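You operate a simulated robot arm through the tools that you are given. There is no shell and no other tool. Be economical: measure what you need, move in short steps, check, and stop when the job is done.

You are at the controls of a simulated two-armed robot. One attempt, no reset.

TASK
Put the orange numbered ingot on the grey tile on the sand in the end sand tray. Pick up the dark grey block mould with one hand, pass it to the other hand and put it on the sand in sand tray five. Close the cover box six. Do these in any order. Set down upright: dark grey block mould.

It is judged by the outcome, as a careful person would: the job done as asked, and still so three seconds after it is handed in. It fails if anything else is knocked over, pushed out of place, dropped, spilled or broken. A push-on lid holds only when it is set on centred and level and pressed home; a screw cap is set on level and turned clockwise until tight.

THE ROBOT
Two 6-joint arms with two-finger parallel grippers on one trunk, on a base that drives. Base frame: it is fixed to the floor where the robot stands at the start and does not move with it; the origin is under the middle of the robot, x ahead of it, y to its left, z up. Readings come in cm, degrees, newtons and seconds.
The left shoulder is at the start at [6, 18.7, 57.2], the right one opposite. With the tool pointing down near the work surface each hand reaches from about 24 to 62 cm from the robot's upright axis, wherever it stands, measured 20 degrees to its own side. Places, roughly: cover box six [420, -270, 100]; dark grey block mould (9x9x24 cm) [190, 0, 70]; grey tile [125, -225, 75]; sand in sand tray five [340, -220, 70]. Payload 1.57 kg a hand.
The tool frame of a hand sits at the grasp point between the pads (the TCP): z along the fingers, y along the line on which they close. The tips reach 3 cm beyond it. Largest opening 11 cm; finger width 2.4, thickness 1.2; the body of the gripper, 4.8 by 11.2 cm, starts 7.8 cm behind the TCP.
Orientation is that of the tool frame in the base frame, as a unit quaternion [x, y, z, w]. With the fingers straight down and closing along the base's y, the tool's x points along the base's -x, its y along +y and its z along -z.

THE INTERFACE
- The arms move only by the tool arm_command. It takes "left_moves", "right_moves" or both (then of equal length, played together; a hand with none holds still); each is a list of rows, each a list of 7 numbers: the shift along the tool's x, y, z in m, then the turn, a rotation vector about the tool's x, y, z in degrees, then the gripper command, from -1 (fully open) to 1 (shut), values between in proportion. In form: [[dx, dy, dz, wx, wy, wz, gripper], ...]. A call has 1 to 20 rows; each row is the pose to reach, as a shift and turn from the pose commanded when the call began, along the tool's axes at that moment. A row lasts 0.2 s, in which the tool goes at most 5 cm and 8.6 degrees; a call with a longer step from one row to the next is refused whole, and so is a gripper value outside its range. Where a pose cannot be reached the arm comes as near as it can. A force on the tool above 40 N (or 10 N above the force at the start of the call, whichever is more), or a blocked arm, ends the call early, and 0.2 s more pass. Each finger travels about 15.3 cm/s and halts on what it meets, pressing with about 37 N; the grip force reading is that of the motor and also rises with nothing between the fingers. The clock runs only during rows and for 0.2 s after the last one: add rows that repeat a pose to give the fingers time. The reply holds the time, the measured pose of the TCP, the force on the tool along the base axes, the opening and the grip force, in the units named above and with some noise, with the torque about the TCP (base axes, N m) and any sound that the robot's microphone picked up, and new pictures: "pictures" is both (left out), scene, wrist or none (wrist: the cameras of the hands that moved).
- Cameras (640 x 400 px; columns grow to the right, rows downward): "scene" is now at [1.35, 1.23, 111.1]; the picture's right is [0.16, -0.99, 0.00], its down [-0.78, -0.12, -0.61] and it looks along [0.61, 0.10, -0.79] (base axes); focal length 263 px, centre (320, 200). "left" rides on the left gripper at [7, -1.6, -14.1] in its tool frame; the picture's right is [0.23, 0.97, 0.00], its down [-0.86, 0.20, -0.48] and it looks along [-0.47, 0.11, 0.88] (tool axes); focal length 222 px, centre (320, 200). "right" rides on the right gripper at [7, 1.6, -14.1] in its tool frame; the picture's right is [-0.23, 0.97, 0.00], its down [-0.86, -0.20, -0.48] and it looks along [-0.47, -0.11, 0.88] (tool axes); focal length 222 px, centre (320, 200). There is no depth. A picture from a camera that has moved, and an enlarged one, comes with that camera's place and axes in the base frame and with its lens.
- move_column(by): slides the trunk up (or, below 0, down) by that many cm; the arms and the scene camera ride with it, the base frame stays. It gives what a move gives, with no picture.
- steer(legs): drives the robot by 1 to 6 legs, each [ahead, left, turn to the left] in cm, cm and degrees, along the robot's own axes; the way and the turn of a leg run together, so that a leg with both is an arc; at most 150 cm and 180 degrees a leg. The arms and the cameras ride along, it lands a little off, and it stops where it bumps. It gives what a move gives, and a new picture of the scene camera.
- turn_head(pan, tilt): turns the head with the scene camera to pan (to the left, within 86 degrees either way) and tilt (down, from -29 to 69), counted from straight ahead of the robot. It gives what a move gives, and a new picture of the scene camera.
- enlarge(camera, box): a new picture of the part [left, top, right, bottom] of that camera's present view, enlarged. No time passes.
- close_job(): hands the job in; it is judged then, once.

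Work in short steps. Places have to be worked out from the pictures, the camera data and where the tool is seen: move nearer, look again, correct. Check each grasp and each placing, and mend what went wrong. You have 165 turns and 260 pictures in all, those below and enlarged ones among them. Open the grippers and draw the arms clear of the work before you hand the job in, unless the task says otherwise.

The tools are called after "Call:" as name(argument=value, ...) on one line, values as JSON. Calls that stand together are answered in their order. arm_command: Moves the arms, as the interface text tells. Its arguments: {"type":"object","properties":{"left_moves":{"type":"array","items":{"type":"array","items":{"type":"number"}}},"right_moves":{"type":"array","items":{"type":"array","items":{"type":"number"}}},"pictures":{"type":"string","enum":["both","scene","wrist","none"]}},"required":[]} The other tools are called the same way: move_column (by) slides the trunk up or down; steer (legs) drives the base; turn_head (pan, tilt) turns the head that bears the scene camera; enlarge (camera, box) takes an enlarged picture of a part of a camera's view; close_job () hands the job in.

At the start:

```text
t: 0.0
left_tool_pos: [35.33, 20.15, 56.34]
left_tcp_rot: [0.001, 1.0, 0.001, 0.0]
left_force: [-0.3, 0.0, -0.5]
left_wrist_torque: [-0.02, 0.01, 0.0]
left_gripper_width: 10.99
left_grip_force: 0.0
right_tool_pos: [32.95, -9.82, 50.14]
right_tcp_rot: [0.0, 1.0, 0.001, 0.0]
right_force: [0.4, 0.2, 0.4]
right_wrist_torque: [0.04, -0.04, -0.02]
right_gripper_width: 11.0
right_grip_force: 0.1
trunk travel left (down, up): [-20.0, 79.0]
robot x, y, heading: [-0.25, -0.15, -0.1]
head pan, tilt: [9.1, 52.2]
```

scene: 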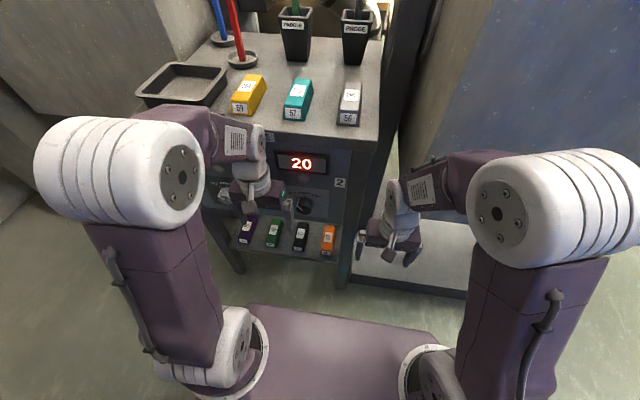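
right: 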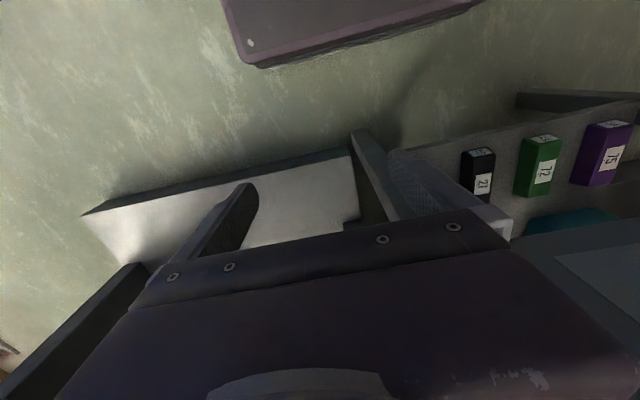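
left: 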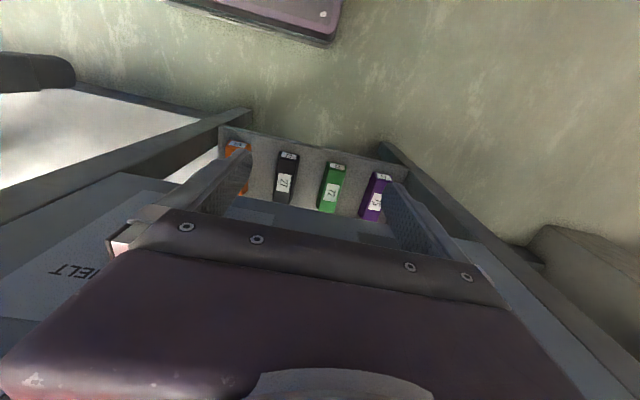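

The scene shows a bench with ingots on a low shelf (one orange) and others on top. I'll enlarge to look closer.

Call:
enlarge(camera="scene", box=[200, 140, 400, 265])

Call:
turn_head(pan=0, tilt=15)

Call:
turn_head(pan=-60, tilt=15)

```text
3.20 times, centred on (300, 202) of scene
camera zoom: at [1.35, 1.23, 111.1], right [0.16, -0.99, 0.0], down [-0.78, -0.12, -0.61], along [0.61, 0.1, -0.79], focal length 842 px, centre (384, 192)
```

zoom: 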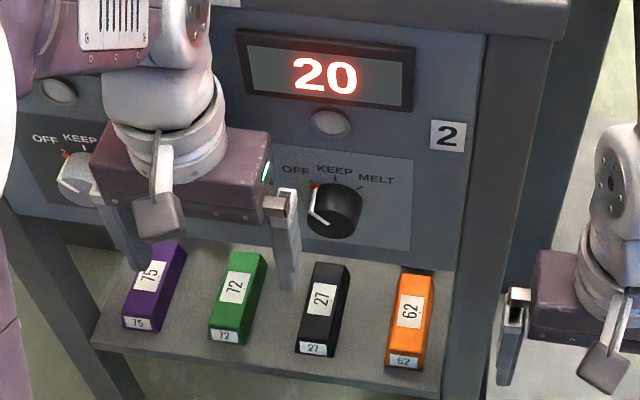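

```text
t: 1.0
left_tool_pos: [35.33, 20.22, 56.41]
left_tcp_rot: [0.0, 1.0, 0.001, 0.0]
left_force: [-0.6, 0.2, -0.1]
left_wrist_torque: [-0.02, 0.01, 0.0]
left_gripper_width: 11.01
left_grip_force: 0.0
right_tool_pos: [32.93, -9.6, 50.11]
right_tcp_rot: [0.0, 1.0, 0.0, 0.0]
right_force: [-0.6, 0.2, -0.2]
right_wrist_torque: [0.0, 0.01, 0.0]
right_gripper_width: 10.99
right_grip_force: 0.0
trunk travel left (down, up): [-20.0, 79.0]
robot x, y, heading: [0.17, 0.03, 0.1]
head pan, tilt: [0.0, 15.0]
camera scene: at [3.3, 0.05, 116.75], right [0.0, -1.0, 0.0], down [-0.26, 0.0, -0.97], along [0.97, 0.0, -0.26], focal length 263 px, centre (320, 200)
```

scene: 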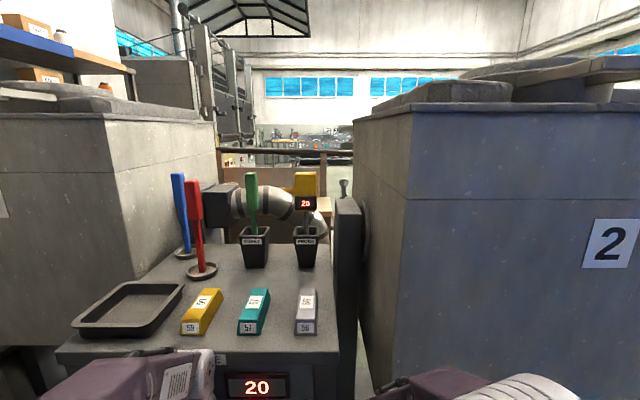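

```text
t: 2.3
left_tool_pos: [35.23, 20.21, 56.42]
left_tcp_rot: [0.0, 1.0, 0.0, 0.0]
left_force: [-0.3, -0.5, 0.4]
left_wrist_torque: [0.04, -0.03, 0.0]
left_gripper_width: 10.99
left_grip_force: 0.0
right_tool_pos: [32.96, -9.79, 50.3]
right_tcp_rot: [0.0, 1.0, 0.001, -0.001]
right_force: [-0.5, 0.1, -0.6]
right_wrist_torque: [0.01, 0.01, 0.0]
right_gripper_width: 10.99
right_grip_force: 0.0
trunk travel left (down, up): [-20.0, 79.0]
robot x, y, heading: [-0.03, -0.07, 0.0]
head pan, tilt: [-60.0, 15.0]
camera scene: at [-1.37, -8.03, 116.76], right [-0.87, -0.5, 0.0], down [-0.13, 0.22, -0.97], along [0.48, -0.84, -0.26], focal length 263 px, centre (320, 200)
```

scene: 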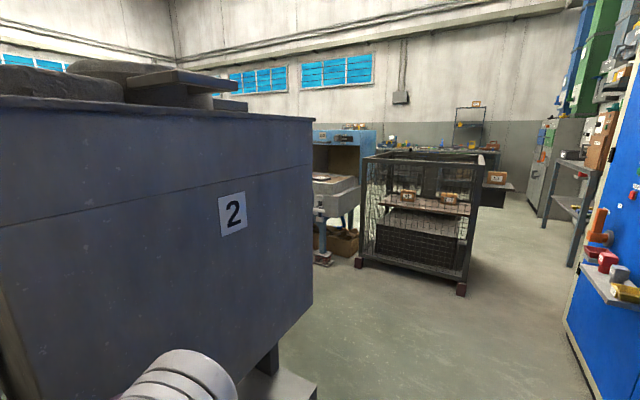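

The orange ingot 62 looks to be at about (48, 6, 28) on the shelf. I'll look around the rest first, then bring the left hand above it.

Call:
turn_head(pan=-86, tilt=15)

Call:
turn_head(pan=60, tilt=20)

Call:
turn_head(pan=5, tilt=55)

Call:
arm_command(left_moves=[[-0.03, -0.035, 0.02, 0, 0, 0, -0.4], [-0.06, -0.07, 0.04, 0, 0, 0, -0.4], [-0.08, -0.105, 0.06, 0, 0, 0, -0.4], [-0.1, -0.14, 0.08, 0, 0, 0, -0.4], [-0.1, -0.14, 0.08, 0, 0, 0, -0.4]])

```text
t: 3.2
left_tool_pos: [35.24, 20.23, 56.39]
left_tcp_rot: [0.001, 1.0, 0.0, 0.0]
left_force: [-0.7, -0.1, 0.3]
left_wrist_torque: [0.01, -0.04, 0.01]
left_gripper_width: 11.01
left_grip_force: 0.1
right_tool_pos: [32.94, -9.73, 50.22]
right_tcp_rot: [0.0, 1.0, 0.0, 0.001]
right_force: [0.2, 0.7, 1.1]
right_wrist_torque: [-0.04, -0.01, -0.01]
right_gripper_width: 11.02
right_grip_force: 0.1
trunk travel left (down, up): [-20.0, 79.0]
robot x, y, heading: [-0.18, 0.32, 0.1]
head pan, tilt: [-85.9, 15.0]
camera scene: at [-5.38, -9.26, 116.76], right [-1.0, -0.07, 0.0], down [-0.02, 0.26, -0.97], along [0.07, -0.96, -0.26], focal length 263 px, centre (320, 200)
```

scene: 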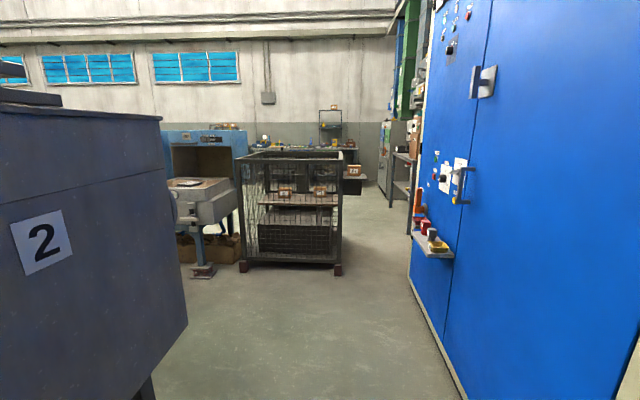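

```text
t: 5.5
left_tool_pos: [35.25, 20.23, 56.3]
left_tcp_rot: [0.0, 1.0, 0.0, 0.0]
left_force: [-0.1, 0.6, -0.4]
left_wrist_torque: [0.01, 0.02, 0.02]
left_gripper_width: 10.98
left_grip_force: 0.0
right_tool_pos: [32.9, -9.71, 50.27]
right_tcp_rot: [0.0, 1.0, 0.0, -0.001]
right_force: [0.0, 0.4, -0.4]
right_wrist_torque: [0.02, -0.02, 0.04]
right_gripper_width: 10.98
right_grip_force: 0.0
trunk travel left (down, up): [-20.0, 79.0]
robot x, y, heading: [0.11, 0.1, -0.3]
head pan, tilt: [60.0, 20.0]
camera scene: at [-1.38, 8.11, 115.95], right [0.87, -0.5, 0.0], down [-0.17, -0.3, -0.94], along [0.47, 0.81, -0.34], focal length 263 px, centre (320, 200)
```

scene: 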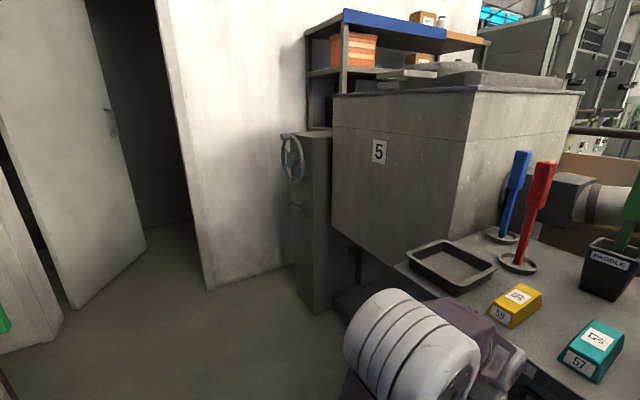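

```text
t: 6.8
left_tool_pos: [35.18, 20.22, 56.4]
left_tcp_rot: [0.0, 1.0, 0.0, 0.0]
left_force: [0.3, -0.5, -0.4]
left_wrist_torque: [-0.01, -0.03, 0.01]
left_gripper_width: 11.01
left_grip_force: 0.1
right_tool_pos: [32.96, -9.85, 50.18]
right_tcp_rot: [0.0, 1.0, 0.0, 0.001]
right_force: [0.1, 0.0, -0.3]
right_wrist_torque: [0.01, 0.02, 0.02]
right_gripper_width: 10.99
right_grip_force: 0.0
trunk travel left (down, up): [-20.0, 79.0]
robot x, y, heading: [-0.27, -0.18, 0.1]
head pan, tilt: [5.0, 55.0]
camera scene: at [1.14, 0.69, 110.74], right [0.09, -1.0, 0.0], down [-0.82, -0.07, -0.57], along [0.57, 0.05, -0.82], focal length 263 px, centre (320, 200)
```

scene: 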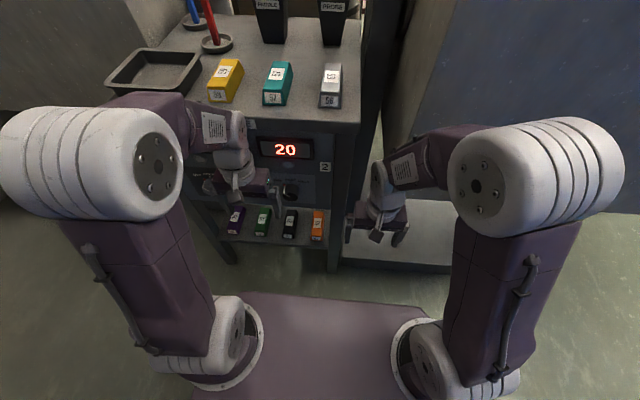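

```text
refused: row 1 steps farther than a row can; nothing moved
```

Step was slightly too long; I'll repeat with smaller ones.

Call:
arm_command(left_moves=[[-0.02, -0.03, 0.02, 0, 0, 0, -0.4], [-0.04, -0.06, 0.04, 0, 0, 0, -0.4], [-0.06, -0.09, 0.06, 0, 0, 0, -0.4], [-0.08, -0.12, 0.07, 0, 0, 0, -0.4], [-0.1, -0.14, 0.08, 0, 0, 0, -0.4], [-0.1, -0.14, 0.08, 0, 0, 0, -0.4]])

```text
t: 7.2
left_tool_pos: [35.59, 18.03, 54.88]
left_tcp_rot: [-0.002, 1.0, 0.001, -0.011]
left_force: [-26.5, 3.2, 7.6]
left_wrist_torque: [-0.47, -3.49, -0.25]
left_gripper_width: 7.67
left_grip_force: 0.1
right_tool_pos: [32.73, -9.64, 50.41]
right_tcp_rot: [-0.002, 1.0, 0.0, 0.002]
right_force: [0.8, -0.1, 0.3]
right_wrist_torque: [0.02, 0.01, 0.02]
right_gripper_width: 10.98
right_grip_force: 0.1
trunk travel left (down, up): [-20.0, 79.0]
robot x, y, heading: [0.2, -0.24, 0.3]
head pan, tilt: [5.0, 55.0]
stopped in row 2 (left hand): the force on the tool passed its limit (the readings are from after the stop); the commanded pose is now the measured one
camera scene: at [0.64, 0.67, 110.77], right [0.09, -1.0, 0.0], down [-0.81, -0.07, -0.58], along [0.57, 0.05, -0.82], focal length 263 px, centre (320, 200)
camera left: at [28.93, 16.31, 69.05], right [-0.23, 0.97, 0.01], down [0.86, 0.2, 0.46], along [0.45, 0.11, -0.89], focal length 222 px, centre (320, 200)
```

scene: 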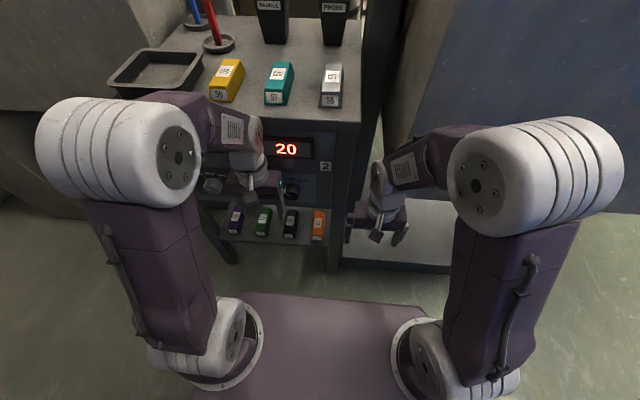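
left: 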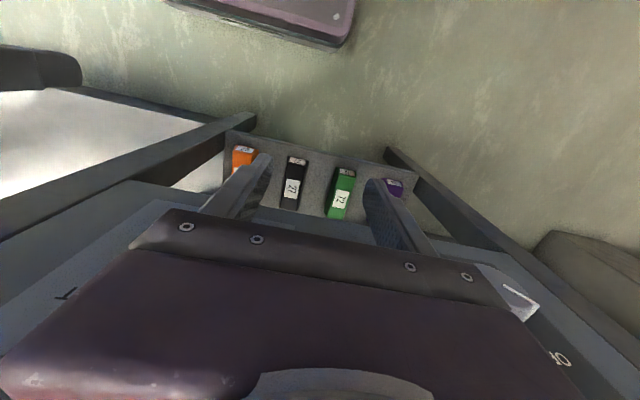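

The left hand touched the front panel, so the panel is nearer than I thought (shelf set beneath it). I'll back off to see the geometry from lower.

Call:
steer(legs=[[-35, 0, 0]])

Call:
move_column(by=-20)

Call:
turn_head(pan=3, tilt=33)

```text
t: 9.1
left_tool_pos: [8.88, 16.98, 54.77]
left_tcp_rot: [0.009, 1.0, 0.002, -0.009]
left_force: [-0.6, -0.1, -0.2]
left_wrist_torque: [-0.02, 0.02, 0.02]
left_gripper_width: 7.7
left_grip_force: 0.1
right_tool_pos: [4.94, -10.65, 50.25]
right_tcp_rot: [0.01, 1.0, 0.0, 0.001]
right_force: [0.2, -0.8, 0.5]
right_wrist_torque: [0.02, 0.0, -0.02]
right_gripper_width: 11.0
right_grip_force: 0.0
trunk travel left (down, up): [-20.0, 79.0]
robot x, y, heading: [-27.77, -0.36, -0.9]
head pan, tilt: [5.0, 55.0]
stopped in leg 1: the robot was blocked; the commanded pose is now the measured one
camera scene: at [-26.54, 0.46, 110.73], right [0.07, -1.0, 0.0], down [-0.82, -0.06, -0.57], along [0.57, 0.04, -0.82], focal length 263 px, centre (320, 200)
```

scene: 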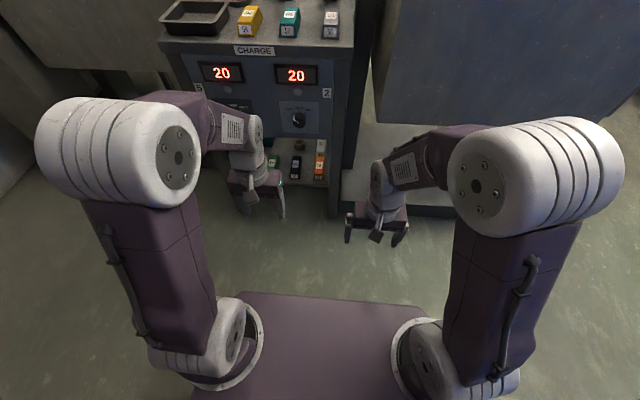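

```text
t: 11.3
left_tool_pos: [8.87, 17.19, 34.84]
left_tcp_rot: [0.008, 1.0, 0.003, -0.009]
left_force: [1.1, 0.1, 0.3]
left_wrist_torque: [-0.01, 0.02, 0.02]
left_gripper_width: 7.7
left_grip_force: 0.0
right_tool_pos: [5.02, -10.68, 30.35]
right_tcp_rot: [0.009, 1.0, 0.0, 0.0]
right_force: [0.2, -1.1, 0.3]
right_wrist_torque: [-0.03, -0.02, 0.01]
right_gripper_width: 11.01
right_grip_force: 0.1
trunk travel left (down, up): [0.0, 99.0]
robot x, y, heading: [-26.93, -0.1, -1.4]
head pan, tilt: [5.0, 55.0]
```

```text
t: 12.2
left_tool_pos: [8.84, 17.06, 34.86]
left_tcp_rot: [0.008, 1.0, 0.002, -0.009]
left_force: [0.4, 0.2, -0.3]
left_wrist_torque: [0.02, -0.02, 0.0]
left_gripper_width: 7.69
left_grip_force: 0.1
right_tool_pos: [5.0, -10.61, 30.22]
right_tcp_rot: [0.01, 1.0, 0.0, 0.0]
right_force: [0.0, -0.1, -0.1]
right_wrist_torque: [-0.03, -0.03, 0.01]
right_gripper_width: 10.99
right_grip_force: 0.1
trunk travel left (down, up): [0.0, 99.0]
robot x, y, heading: [-28.14, -0.42, -1.0]
head pan, tilt: [3.0, 33.0]
camera scene: at [-24.84, 0.24, 93.86], right [0.03, -1.0, 0.0], down [-0.55, -0.02, -0.84], along [0.84, 0.03, -0.55], focal length 263 px, centre (320, 200)
```

scene: 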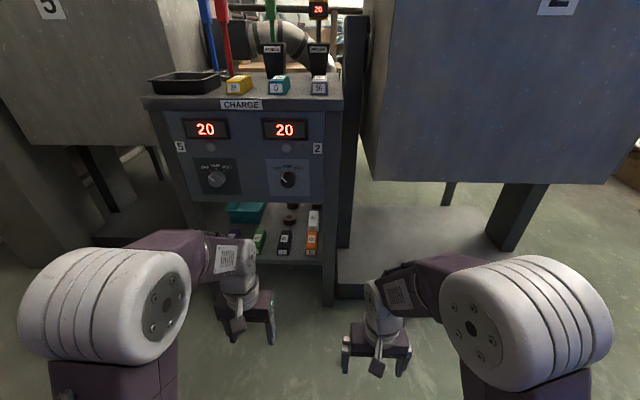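

From lower I can see under the panel; enlarge for detail.

Call:
enlarge(camera="scene", box=[200, 150, 360, 310])

Call:
enlarge(camera="left", box=[0, 0, 640, 400])

Call:
enlarge(camera="right", box=[0, 0, 640, 400])

```text
2.50 times, centred on (280, 230) of scene
camera zoom: at [-24.84, 0.24, 93.86], right [0.03, -1.0, 0.0], down [-0.55, -0.02, -0.84], along [0.84, 0.03, -0.55], focal length 658 px, centre (420, 125)
```

zoom: 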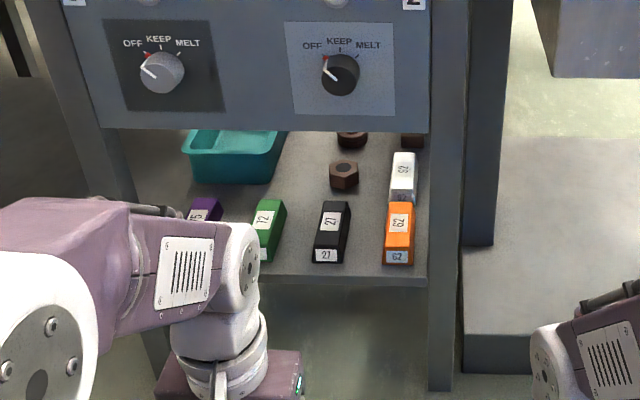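

```text
1.00 times, centred on (320, 200) of left
camera zoom: at [2.04, 15.37, 48.93], right [-0.21, 0.98, 0.01], down [0.87, 0.18, 0.46], along [0.45, 0.1, -0.89], focal length 222 px, centre (320, 200)
```

zoom: 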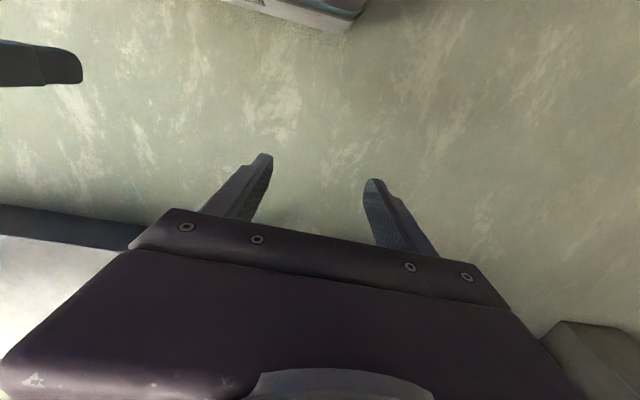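

```text
1.00 times, centred on (320, 200) of right
camera zoom: at [-1.88, -8.85, 44.34], right [0.25, 0.97, 0.0], down [0.85, -0.22, 0.48], along [0.46, -0.12, -0.88], focal length 222 px, centre (320, 200)
```

zoom: 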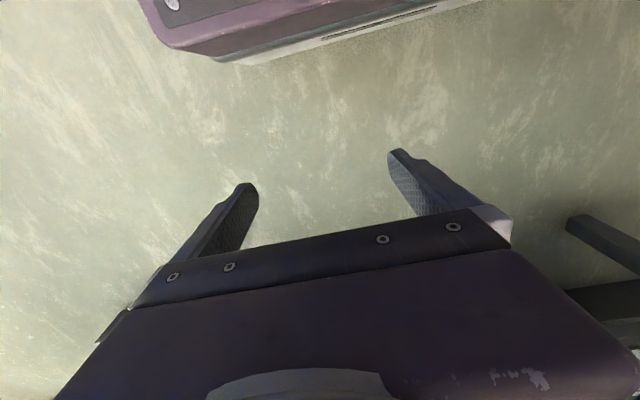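

Triangulating: ingot front-bottom edge at about (43, 6, 25.6), ingot spans x 43–53; panel is at x≈39 with its bottom at z≈51. I'll tilt the left hand to reach under the panel, raising the trunk a bit and then driving forward.

Call:
move_column(by=8)

Call:
arm_command(left_moves=[[-0.03, -0.02, 0.0, 0, -8, 0, -0.4], [-0.06, -0.04, 0.0, 0, -16, 0, -0.4], [-0.09, -0.06, 0.0, 0, -24, 0, -0.4], [-0.12, -0.08, 0.0, 0, -32, 0, -0.4], [-0.14, -0.11, 0.0, 0, -40, 0, -0.4], [-0.14, -0.11, 0.0, 0, -40, 0, -0.4]])

Call:
steer(legs=[[13, 0, 1]])

Call:
enlarge(camera="left", box=[0, 0, 640, 400])

```text
t: 13.3
left_tool_pos: [8.79, 17.02, 42.8]
left_tcp_rot: [0.008, 1.0, 0.001, -0.009]
left_force: [0.3, -0.1, 0.1]
left_wrist_torque: [0.04, 0.01, 0.0]
left_gripper_width: 7.72
left_grip_force: 0.1
right_tool_pos: [5.01, -10.59, 38.12]
right_tcp_rot: [0.01, 1.0, 0.0, -0.001]
right_force: [0.2, -0.3, 0.0]
right_wrist_torque: [0.0, 0.0, 0.01]
right_gripper_width: 11.0
right_grip_force: 0.1
trunk travel left (down, up): [-8.0, 91.0]
robot x, y, heading: [-27.72, -0.02, -1.1]
head pan, tilt: [3.0, 33.0]
```

```text
t: 14.7
left_tool_pos: [22.3, 5.8, 42.39]
left_tcp_rot: [0.009, 0.943, -0.002, 0.333]
left_force: [0.2, -0.4, -0.1]
left_wrist_torque: [0.01, -0.02, 0.0]
left_gripper_width: 7.71
left_grip_force: 0.0
right_tool_pos: [5.08, -10.74, 38.23]
right_tcp_rot: [0.009, 1.0, 0.0, -0.001]
right_force: [-0.1, -0.6, -0.5]
right_wrist_torque: [0.02, 0.01, 0.02]
right_gripper_width: 10.98
right_grip_force: 0.0
trunk travel left (down, up): [-8.0, 91.0]
robot x, y, heading: [-28.02, -0.23, -0.9]
head pan, tilt: [3.0, 33.0]
camera scene: at [-24.83, 0.23, 101.87], right [0.03, -1.0, 0.0], down [-0.54, -0.02, -0.84], along [0.84, 0.03, -0.54], focal length 263 px, centre (320, 200)
camera left: at [8.02, 4.27, 49.05], right [-0.16, 0.98, -0.14], down [0.37, 0.19, 0.91], along [0.92, 0.09, -0.39], focal length 222 px, centre (320, 200)
```

scene: 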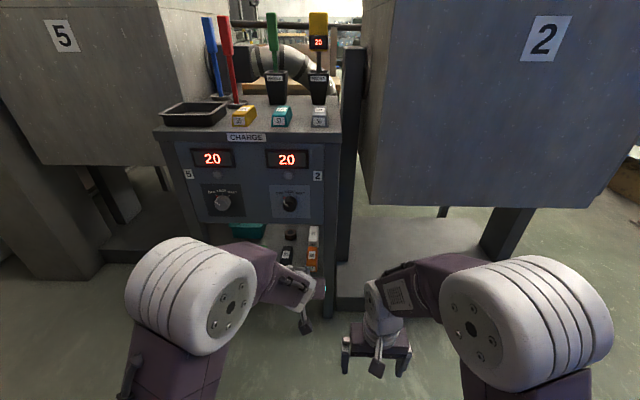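
left: 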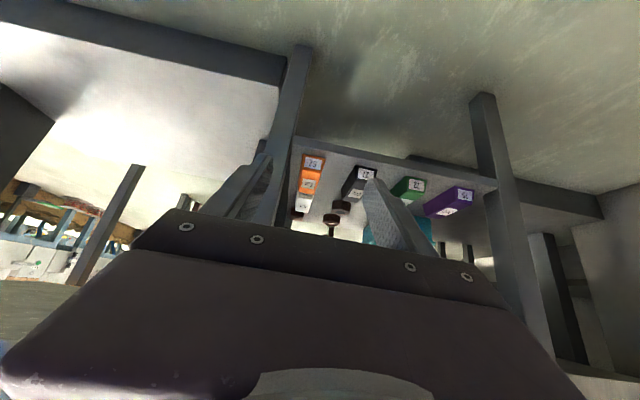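

```text
t: 16.0
left_tool_pos: [34.97, 6.73, 42.53]
left_tcp_rot: [0.0, 0.943, 0.002, 0.333]
left_force: [0.1, 0.0, -0.6]
left_wrist_torque: [0.02, 0.0, 0.02]
left_gripper_width: 7.69
left_grip_force: 0.1
right_tool_pos: [18.03, -10.13, 38.36]
right_tcp_rot: [-0.001, 1.0, 0.0, 0.0]
right_force: [-0.1, 0.0, 0.2]
right_wrist_torque: [-0.05, -0.01, 0.02]
right_gripper_width: 10.98
right_grip_force: 0.1
trunk travel left (down, up): [-8.0, 91.0]
robot x, y, heading: [-14.9, -0.07, 0.4]
head pan, tilt: [3.0, 33.0]
camera scene: at [-12.06, 0.18, 101.87], right [0.05, -1.0, 0.0], down [-0.54, -0.03, -0.84], along [0.84, 0.04, -0.54], focal length 263 px, centre (320, 200)
```

scene: 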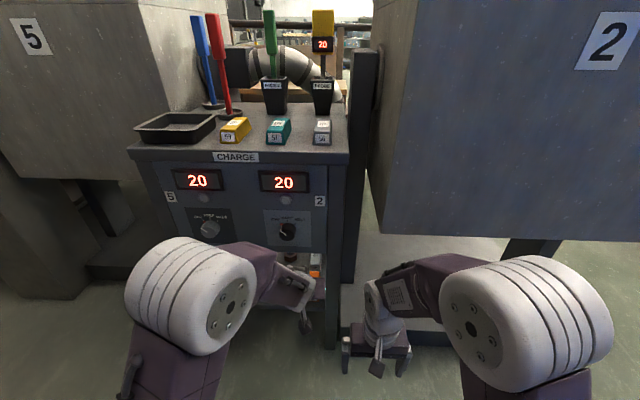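

```text
1.00 times, centred on (320, 200) of left
camera zoom: at [20.72, 4.94, 49.07], right [-0.18, 0.97, -0.14], down [0.36, 0.2, 0.91], along [0.91, 0.11, -0.39], focal length 222 px, centre (320, 200)
```

zoom: 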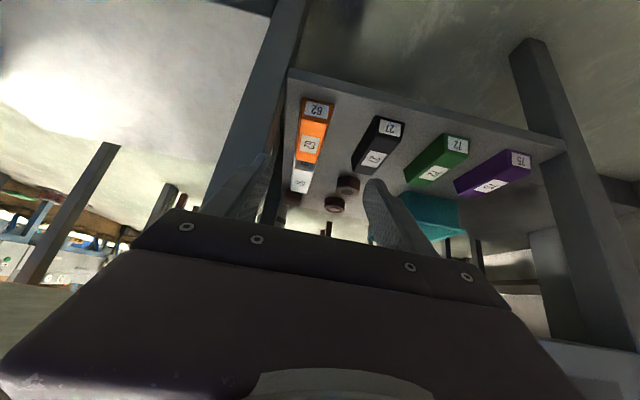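

Leg inner face is near y≈1.1, ingot centre y≈5.8. I'll go shallower (≈36° below horizontal), lower to z≈29 in front of the shelf.

Call:
arm_command(left_moves=[[0.019, -0.001, 0.027, 0, -7, 0, -0.16], [0.038, -0.002, 0.055, 0, -15, 0, -0.16], [0.057, -0.003, 0.082, 0, -15, 0, -0.16], [0.076, -0.004, 0.11, 0, -15, 0, -0.16], [0.076, -0.004, 0.11, 0, -15, 0, -0.16]])

```text
t: 16.9
left_tool_pos: [37.57, 4.98, 34.27]
left_tcp_rot: [0.003, 0.892, 0.008, 0.452]
left_force: [-17.4, 0.2, 14.4]
left_wrist_torque: [-0.58, -0.3, -0.7]
left_gripper_width: 6.33
left_grip_force: 0.0
left hand out of reach, approached as far as the arm can: row 2, 3, 4
right_tool_pos: [17.9, -10.15, 38.26]
right_tcp_rot: [-0.001, 1.0, 0.0, 0.002]
right_force: [-0.1, 0.0, 0.0]
right_wrist_torque: [0.0, -0.02, -0.04]
right_gripper_width: 10.99
right_grip_force: 0.0
trunk travel left (down, up): [-8.0, 91.0]
robot x, y, heading: [-15.0, -0.34, 0.3]
head pan, tilt: [3.0, 33.0]
stopped in row 4 (left hand): the force on the tool passed its limit (the readings are from after the stop); the commanded pose is now the measured one
camera scene: at [-12.33, 0.18, 101.91], right [0.05, -1.0, 0.0], down [-0.54, -0.03, -0.84], along [0.84, 0.05, -0.54], focal length 263 px, centre (320, 200)
camera left: at [21.88, 3.13, 36.91], right [-0.13, 0.98, -0.17], down [0.12, 0.18, 0.98], along [0.98, 0.11, -0.14], focal length 222 px, centre (320, 200)
```

scene: 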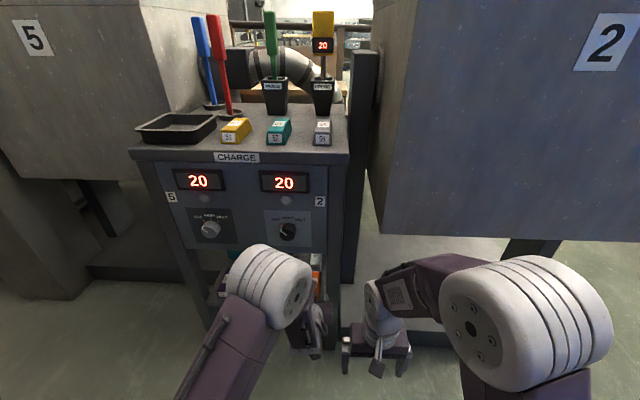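
left: 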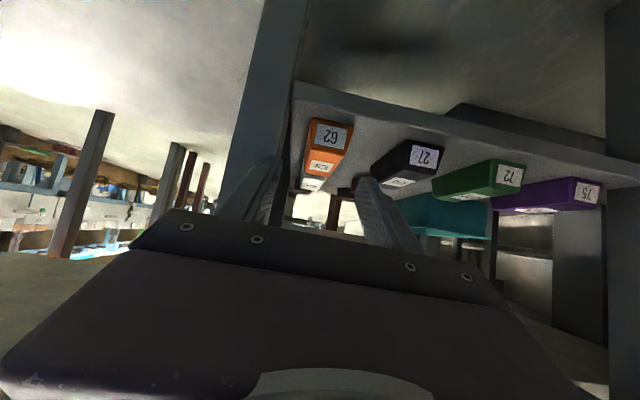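

The left elbow/hand is binding. I'll back the base off 10 cm and lower the trunk so the arm reaches more horizontally.

Call:
steer(legs=[[-11, 0, 0]])

Call:
move_column(by=-8)

Call:
arm_command(left_moves=[[0, 0.01, -0.03, 0, 0, 0, -0.16], [0, 0.013, -0.03, 0, 0, 0, -0.16]])

```text
t: 18.1
left_tool_pos: [26.47, 5.11, 34.04]
left_tcp_rot: [0.002, 0.892, 0.008, 0.451]
left_force: [0.3, 0.4, -0.1]
left_wrist_torque: [0.0, 0.0, 0.0]
left_gripper_width: 6.39
left_grip_force: 0.1
right_tool_pos: [7.05, -10.09, 38.19]
right_tcp_rot: [-0.002, 1.0, 0.0, -0.001]
right_force: [-0.8, -0.4, -0.1]
right_wrist_torque: [-0.01, 0.0, -0.06]
right_gripper_width: 11.03
right_grip_force: 0.0
trunk travel left (down, up): [-8.0, 91.0]
robot x, y, heading: [-25.8, -0.18, 0.2]
head pan, tilt: [3.0, 33.0]
camera scene: at [-23.1, 0.16, 101.87], right [0.06, -1.0, 0.0], down [-0.54, -0.03, -0.84], along [0.84, 0.05, -0.54], focal length 263 px, centre (320, 200)
```

scene: 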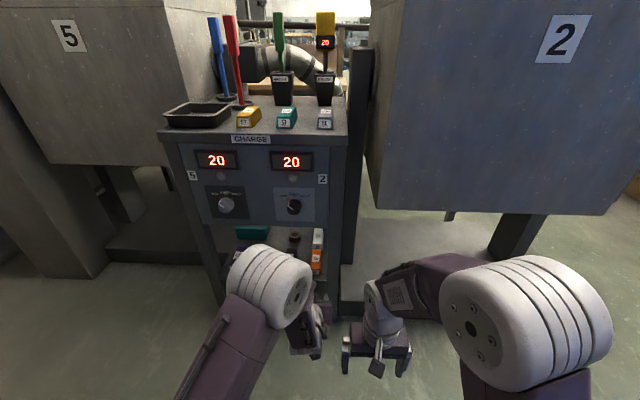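

```text
t: 19.2
left_tool_pos: [26.44, 5.08, 26.09]
left_tcp_rot: [0.002, 0.892, 0.008, 0.451]
left_force: [-0.3, 0.4, 0.3]
left_wrist_torque: [-0.02, -0.02, -0.03]
left_gripper_width: 6.38
left_grip_force: 0.1
right_tool_pos: [6.99, -9.89, 30.24]
right_tcp_rot: [-0.003, 1.0, 0.0, 0.0]
right_force: [0.7, -0.1, 0.4]
right_wrist_torque: [-0.01, -0.04, -0.04]
right_gripper_width: 10.98
right_grip_force: 0.0
trunk travel left (down, up): [0.0, 99.0]
robot x, y, heading: [-25.62, -0.55, 0.2]
head pan, tilt: [3.0, 33.0]
```

```text
t: 19.9
left_tool_pos: [24.35, 6.09, 28.15]
left_tcp_rot: [0.003, 0.893, 0.012, 0.45]
left_force: [0.2, 0.4, 0.1]
left_wrist_torque: [-0.02, 0.02, 0.01]
left_gripper_width: 6.37
left_grip_force: 0.1
left hand out of reach, approached as far as the arm can: row 2
right_tool_pos: [6.99, -9.98, 30.24]
right_tcp_rot: [-0.003, 1.0, 0.0, 0.0]
right_force: [-0.7, -0.9, 0.2]
right_wrist_torque: [-0.04, 0.02, 0.0]
right_gripper_width: 11.01
right_grip_force: 0.0
trunk travel left (down, up): [0.0, 99.0]
robot x, y, heading: [-25.72, -0.32, 0.2]
head pan, tilt: [3.0, 33.0]
camera scene: at [-23.12, 0.16, 93.87], right [0.06, -1.0, 0.0], down [-0.54, -0.03, -0.84], along [0.84, 0.05, -0.54], focal length 263 px, centre (320, 200)
camera left: at [8.84, 4.11, 30.88], right [-0.14, 0.98, -0.16], down [0.12, 0.18, 0.98], along [0.98, 0.12, -0.15], focal length 222 px, centre (320, 200)
```

scene: 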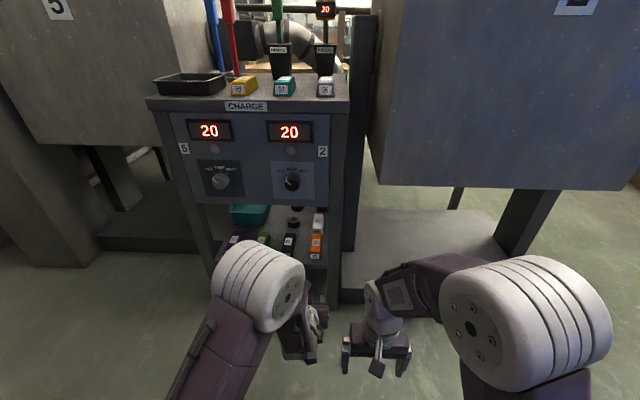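
left: 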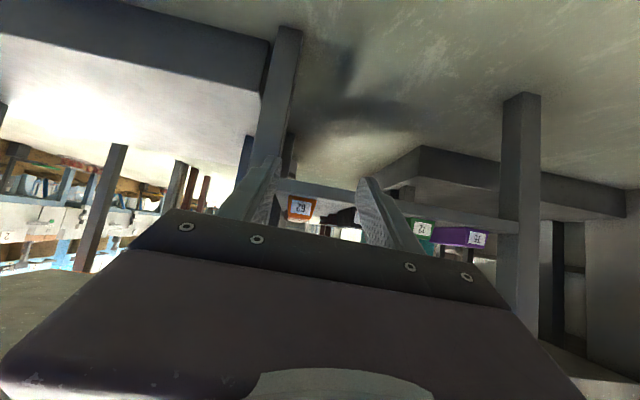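

The fold limit stops it when close; extending forward should be in reach. I'll move ahead to (36, 6.2, 29.2).

Call:
arm_command(left_moves=[[-0.02, 0.0, 0.022, 0, 0, 0, -0.16], [-0.04, 0.0, 0.044, 0, 0, 0, -0.16], [-0.06, 0.0, 0.066, 0, 0, 0, -0.16], [-0.078, 0.001, 0.087, 0, 0, 0, -0.16], [-0.078, 0.001, 0.087, 0, 0, 0, -0.16]])

```text
t: 21.1
left_tool_pos: [36.08, 6.36, 29.28]
left_tcp_rot: [0.002, 0.893, 0.009, 0.451]
left_force: [-0.2, 0.8, 1.2]
left_wrist_torque: [0.0, -0.01, 0.0]
left_gripper_width: 6.37
left_grip_force: 0.0
right_tool_pos: [6.99, -10.01, 30.2]
right_tcp_rot: [-0.003, 1.0, 0.0, 0.0]
right_force: [-0.1, -0.4, 0.1]
right_wrist_torque: [-0.02, 0.01, -0.01]
right_gripper_width: 11.0
right_grip_force: 0.0
trunk travel left (down, up): [0.0, 99.0]
robot x, y, heading: [-26.2, -0.45, 0.2]
head pan, tilt: [3.0, 33.0]
camera scene: at [-23.11, 0.16, 93.87], right [0.06, -1.0, 0.0], down [-0.54, -0.03, -0.84], along [0.84, 0.05, -0.54], focal length 263 px, centre (320, 200)
camera left: at [20.47, 4.51, 31.96], right [-0.14, 0.98, -0.17], down [0.12, 0.18, 0.98], along [0.98, 0.12, -0.14], focal length 222 px, centre (320, 200)
```

scene: 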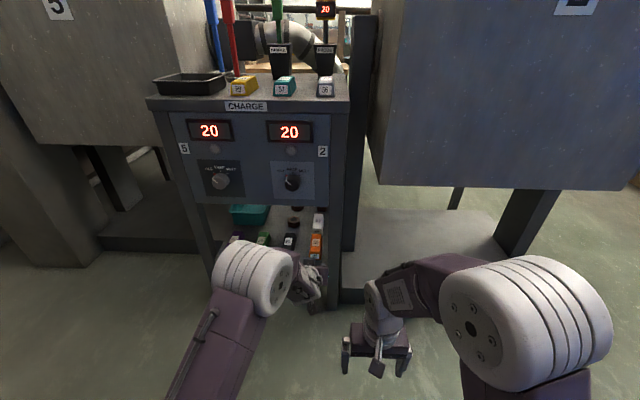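
left: 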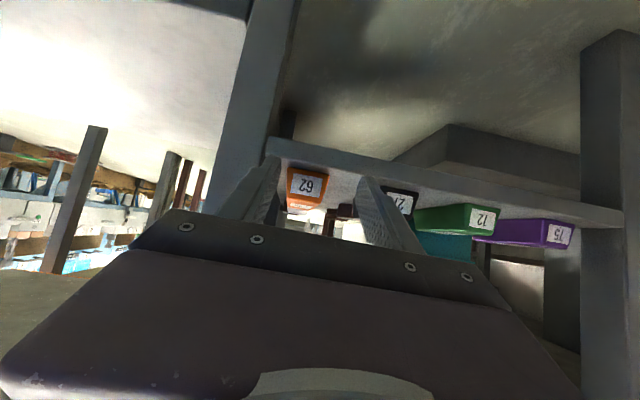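

Ingot centre y≈5.4; opening slightly wider and sliding forward to TCP x≈44.3.

Call:
arm_command(left_moves=[[-0.012, -0.002, 0.016, 0, 0, 0, -0.24], [-0.024, -0.003, 0.033, 0, 0, 0, -0.24], [-0.036, -0.003, 0.05, 0, 0, 0, -0.24], [-0.048, -0.003, 0.066, 0, 0, 0, -0.24], [-0.048, -0.003, 0.066, 0, 0, 0, -0.24]])

```text
t: 22.2
left_tool_pos: [44.23, 6.05, 29.25]
left_tcp_rot: [0.002, 0.893, 0.008, 0.451]
left_force: [0.6, 2.3, 0.4]
left_wrist_torque: [-0.03, -0.01, -0.07]
left_gripper_width: 6.64
left_grip_force: 0.1
right_tool_pos: [7.03, -10.06, 30.24]
right_tcp_rot: [-0.003, 1.0, 0.0, 0.0]
right_force: [0.2, -0.1, 0.0]
right_wrist_torque: [0.01, -0.02, 0.0]
right_gripper_width: 11.0
right_grip_force: 0.0
trunk travel left (down, up): [0.0, 99.0]
robot x, y, heading: [-26.03, -0.37, 0.0]
head pan, tilt: [3.0, 33.0]
camera scene: at [-23.11, 0.17, 93.87], right [0.06, -1.0, 0.0], down [-0.54, -0.03, -0.84], along [0.84, 0.05, -0.54], focal length 263 px, centre (320, 200)
camera left: at [28.59, 4.25, 31.9], right [-0.14, 0.98, -0.17], down [0.12, 0.18, 0.98], along [0.98, 0.12, -0.14], focal length 222 px, centre (320, 200)
```

scene: 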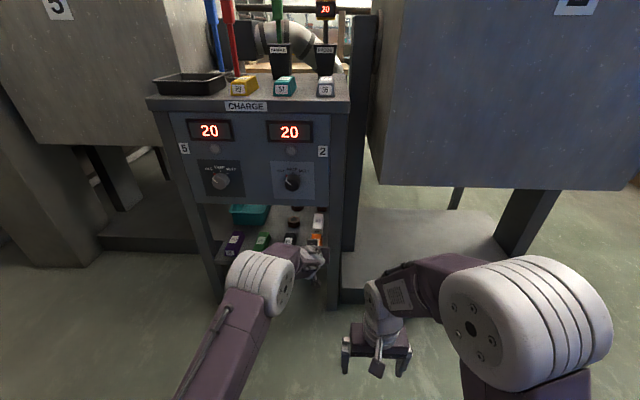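
left: 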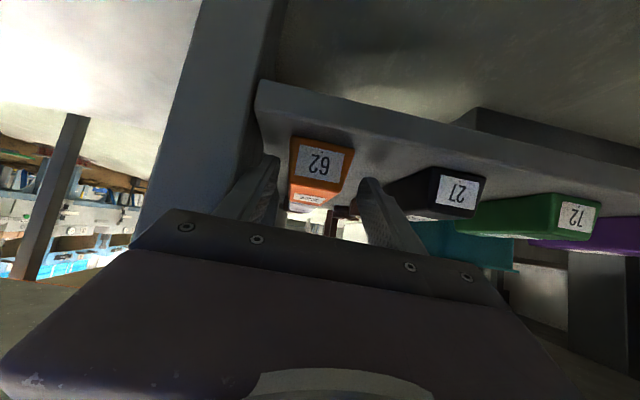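

Fingers straddle the ingot. Close the grip.

Call:
arm_command(left_moves=[[0, 0, 0, 0, 0, 0, 0.1], [0, 0, 0, 0, 0, 0, 0.4], [0, 0, 0, 0, 0, 0, 0.6], [0, 0, 0, 0, 0, 0, 0.6]], pictures="wrist")

```text
t: 23.2
left_tool_pos: [44.15, 6.09, 29.31]
left_tcp_rot: [0.003, 0.893, 0.008, 0.451]
left_force: [1.4, -2.1, 1.6]
left_wrist_torque: [0.08, -0.07, -0.1]
left_gripper_width: 4.32
left_grip_force: 37.3
right_tool_pos: [7.05, -9.9, 30.23]
right_tcp_rot: [-0.002, 1.0, 0.0, 0.0]
right_force: [-0.6, -0.2, -0.4]
right_wrist_torque: [0.0, 0.0, 0.02]
right_gripper_width: 10.97
right_grip_force: 0.0
trunk travel left (down, up): [0.0, 99.0]
robot x, y, heading: [-26.1, -0.65, 0.1]
head pan, tilt: [3.0, 33.0]
camera left: at [28.57, 4.2, 31.93], right [-0.14, 0.98, -0.17], down [0.12, 0.18, 0.98], along [0.98, 0.12, -0.14], focal length 222 px, centre (320, 200)
```

left: 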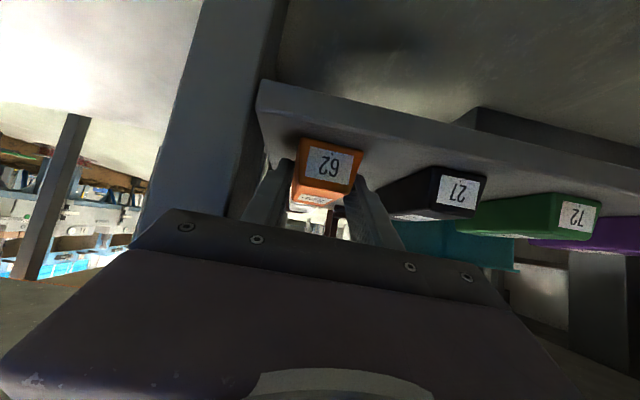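

Gripped (4.3 cm). Lift 2.5 cm then draw back 7 cm.

Call:
arm_command(left_moves=[[-0.01, 0, -0.0075, 0, 0, 0, 0.6], [-0.02, 0, -0.015, 0, 0, 0, 0.6], [-0.02, 0, -0.015, 0, 0, 0, 0.6], [0.0, 0, -0.043, 0, 0, 0, 0.6], [0.022, 0, -0.071, 0, 0, 0, 0.6], [0.022, 0, -0.071, 0, 0, 0, 0.6]])

```text
t: 24.6
left_tool_pos: [36.99, 5.87, 31.46]
left_tcp_rot: [0.001, 0.892, 0.008, 0.451]
left_force: [0.8, 0.9, -3.7]
left_wrist_torque: [0.0, 0.19, -0.03]
left_gripper_width: 4.32
left_grip_force: 37.5
right_tool_pos: [6.93, -10.09, 30.13]
right_tcp_rot: [-0.002, 1.0, 0.0, 0.001]
right_force: [0.3, 0.1, 0.0]
right_wrist_torque: [0.01, -0.03, 0.05]
right_gripper_width: 11.03
right_grip_force: 0.0
trunk travel left (down, up): [0.0, 99.0]
robot x, y, heading: [-25.9, -0.47, -0.1]
head pan, tilt: [3.0, 33.0]
camera scene: at [-23.07, 0.17, 93.87], right [0.06, -1.0, 0.0], down [-0.54, -0.03, -0.84], along [0.84, 0.05, -0.55], focal length 263 px, centre (320, 200)
camera left: at [21.46, 4.01, 34.13], right [-0.14, 0.98, -0.17], down [0.12, 0.18, 0.98], along [0.98, 0.12, -0.14], focal length 222 px, centre (320, 200)
```

scene: 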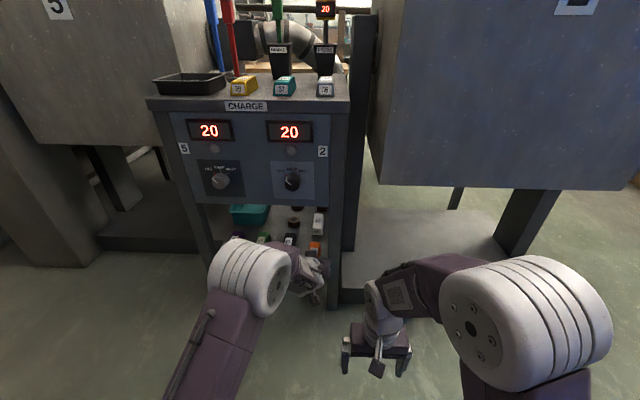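
left: 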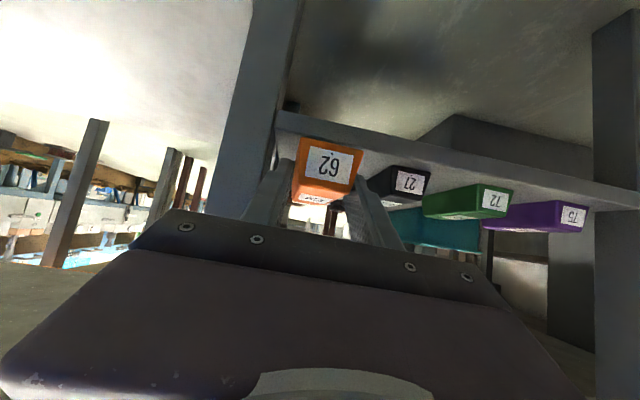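

Held securely (≈0.37 kg). Pull back further clear of the panel, then raise the trunk for travel.

Call:
arm_command(left_moves=[[0.025, 0, -0.033, 0, 0, 0, 0.6], [0.05, 0, -0.067, 0, 0, 0, 0.6], [0.06, 0, -0.08, 0, 0, 0, 0.6], [0.06, 0, -0.08, 0, 0, 0, 0.6]], pictures="none")

Call:
move_column(by=45)

Call:
turn_head(pan=-60, tilt=20)

Call:
turn_head(pan=-10, tilt=20)

```text
t: 25.6
left_tool_pos: [27.05, 5.9, 31.51]
left_tcp_rot: [0.002, 0.892, 0.009, 0.451]
left_force: [0.6, 1.1, -4.8]
left_wrist_torque: [0.02, 0.13, -0.01]
left_gripper_width: 4.33
left_grip_force: 36.6
right_tool_pos: [7.05, -10.01, 30.25]
right_tcp_rot: [-0.003, 1.0, 0.0, 0.0]
right_force: [0.4, 0.2, -0.2]
right_wrist_torque: [0.03, 0.0, -0.01]
right_gripper_width: 11.02
right_grip_force: 0.0
trunk travel left (down, up): [0.0, 99.0]
robot x, y, heading: [-26.34, -0.45, 0.3]
head pan, tilt: [3.0, 33.0]
```

```text
refused: 45 is not a number from -40 to 40
```

```text
t: 27.0
left_tool_pos: [27.19, 6.07, 31.45]
left_tcp_rot: [0.002, 0.893, 0.009, 0.45]
left_force: [1.2, -0.7, -3.5]
left_wrist_torque: [0.01, 0.17, 0.0]
left_gripper_width: 4.33
left_grip_force: 37.3
right_tool_pos: [7.06, -9.96, 30.11]
right_tcp_rot: [-0.003, 1.0, 0.0, 0.0]
right_force: [0.2, 0.3, 0.4]
right_wrist_torque: [-0.01, 0.01, -0.05]
right_gripper_width: 11.01
right_grip_force: 0.1
trunk travel left (down, up): [0.0, 99.0]
robot x, y, heading: [-26.11, -0.44, 0.2]
head pan, tilt: [-60.0, 20.0]
camera scene: at [-27.28, -8.38, 95.94], right [-0.86, -0.5, 0.0], down [-0.17, 0.3, -0.94], along [0.47, -0.81, -0.34], focal length 263 px, centre (320, 200)
```

scene: 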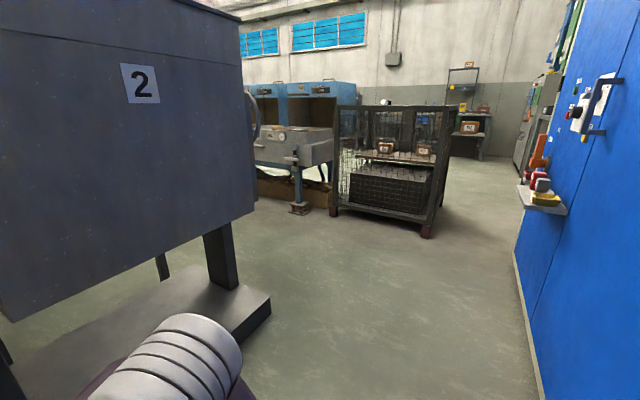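

```text
t: 28.2
left_tool_pos: [27.13, 6.04, 31.43]
left_tcp_rot: [0.002, 0.893, 0.009, 0.45]
left_force: [-0.2, 0.3, -3.9]
left_wrist_torque: [-0.05, 0.16, 0.0]
left_gripper_width: 4.33
left_grip_force: 37.5
right_tool_pos: [6.99, -10.02, 30.18]
right_tcp_rot: [-0.003, 1.0, -0.001, 0.0]
right_force: [0.7, 0.3, -0.4]
right_wrist_torque: [0.01, 0.02, 0.01]
right_gripper_width: 10.99
right_grip_force: 0.0
trunk travel left (down, up): [0.0, 99.0]
robot x, y, heading: [-26.04, -0.37, 0.1]
head pan, tilt: [-10.0, 20.0]
camera scene: at [-22.79, -1.92, 95.94], right [-0.17, -0.99, 0.0], down [-0.34, 0.06, -0.94], along [0.93, -0.16, -0.34], focal length 263 px, centre (320, 200)
```

scene: 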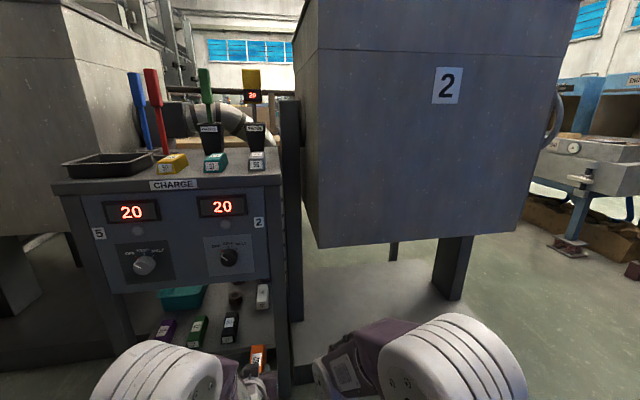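

Furnace faces are all at x≈39.5, the row of sand trays appears to run along y≈-220. I'll raise the trunk and strafe right along the aisle past furnace 2.

Call:
move_column(by=40)

Call:
steer(legs=[[0, -60, 0]])

Call:
turn_head(pan=-55, tilt=25)

```text
t: 32.0
left_tool_pos: [27.08, 6.2, 71.44]
left_tcp_rot: [0.002, 0.892, 0.008, 0.452]
left_force: [-0.3, -0.3, -4.3]
left_wrist_torque: [-0.02, 0.12, 0.0]
left_gripper_width: 4.33
left_grip_force: 36.8
right_tool_pos: [7.05, -9.94, 70.26]
right_tcp_rot: [-0.003, 1.0, 0.0, 0.0]
right_force: [0.0, 0.1, -0.4]
right_wrist_torque: [-0.01, -0.01, -0.04]
right_gripper_width: 11.01
right_grip_force: 0.1
trunk travel left (down, up): [-40.0, 59.0]
robot x, y, heading: [-25.94, -0.6, 0.4]
head pan, tilt: [-10.0, 20.0]
```

```text
t: 35.4
left_tool_pos: [27.3, -55.38, 71.49]
left_tcp_rot: [0.001, 0.892, 0.009, 0.451]
left_force: [-0.5, -0.3, -3.1]
left_wrist_torque: [0.06, 0.12, 0.03]
left_gripper_width: 4.28
left_grip_force: 37.0
right_tool_pos: [7.27, -71.41, 70.25]
right_tcp_rot: [-0.002, 1.0, 0.0, 0.0]
right_force: [0.2, 0.2, 0.5]
right_wrist_torque: [0.06, 0.02, 0.03]
right_gripper_width: 10.99
right_grip_force: 0.0
trunk travel left (down, up): [-40.0, 59.0]
robot x, y, heading: [-25.91, -61.49, 0.4]
head pan, tilt: [-10.0, 20.0]
camera scene: at [-22.48, -63.34, 135.94], right [-0.17, -0.99, 0.0], down [-0.34, 0.06, -0.94], along [0.93, -0.16, -0.34], focal length 263 px, centre (320, 200)
```

scene: 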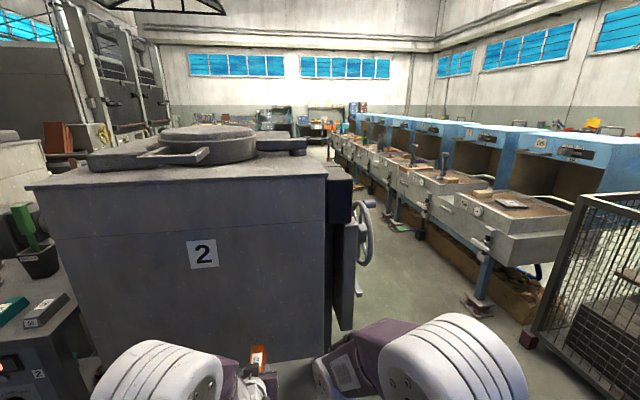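

```text
t: 36.6
left_tool_pos: [27.4, -55.26, 71.49]
left_tcp_rot: [0.002, 0.893, 0.008, 0.451]
left_force: [0.7, -0.5, -4.2]
left_wrist_torque: [-0.04, 0.14, 0.01]
left_gripper_width: 4.31
left_grip_force: 37.1
right_tool_pos: [7.34, -71.29, 70.2]
right_tcp_rot: [-0.002, 1.0, 0.001, 0.0]
right_force: [-0.1, 0.3, -0.2]
right_wrist_torque: [0.01, -0.01, -0.01]
right_gripper_width: 11.03
right_grip_force: 0.0
trunk travel left (down, up): [-40.0, 59.0]
robot x, y, heading: [-25.99, -61.35, 0.4]
head pan, tilt: [-55.0, 25.0]
camera scene: at [-26.32, -69.22, 135.14], right [-0.82, -0.58, 0.0], down [-0.24, 0.34, -0.91], along [0.52, -0.74, -0.42], focal length 263 px, centre (320, 200)
```

scene: 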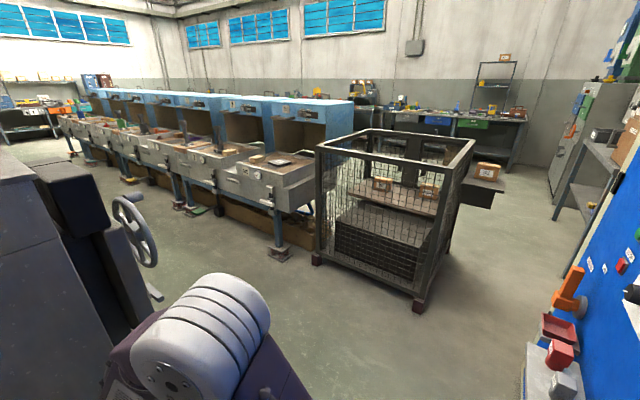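

Now the row of sand trays with blue cover boxes behind is visible. Enlarge the end tray.

Call:
enlarge(camera="scene", box=[190, 120, 350, 220])

Call:
enlarge(camera="scene", box=[60, 80, 240, 192])

```text
4.00 times, centred on (270, 170) of scene
camera zoom: at [-26.32, -69.22, 135.14], right [-0.82, -0.58, 0.0], down [-0.24, 0.34, -0.91], along [0.52, -0.74, -0.42], focal length 1053 px, centre (520, 320)
```

zoom: 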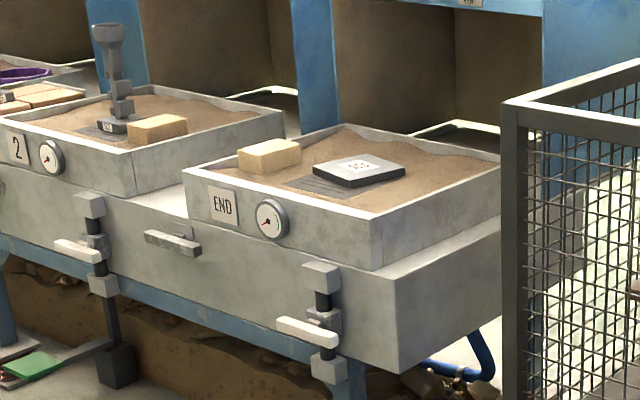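

```text
3.56 times, centred on (150, 136) of scene
camera zoom: at [-26.32, -69.22, 135.14], right [-0.82, -0.58, 0.0], down [-0.24, 0.34, -0.91], along [0.52, -0.74, -0.42], focal length 936 px, centre (924, 428)
```

zoom: 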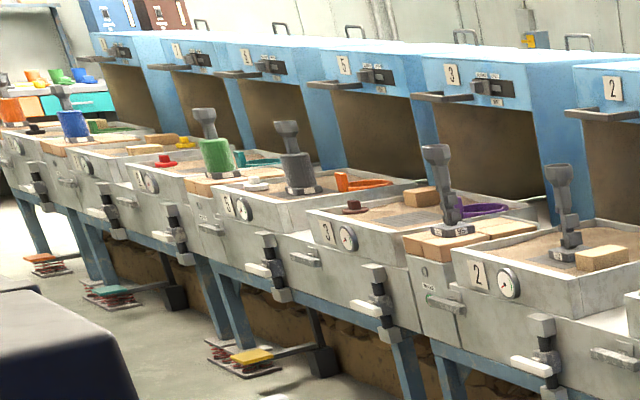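

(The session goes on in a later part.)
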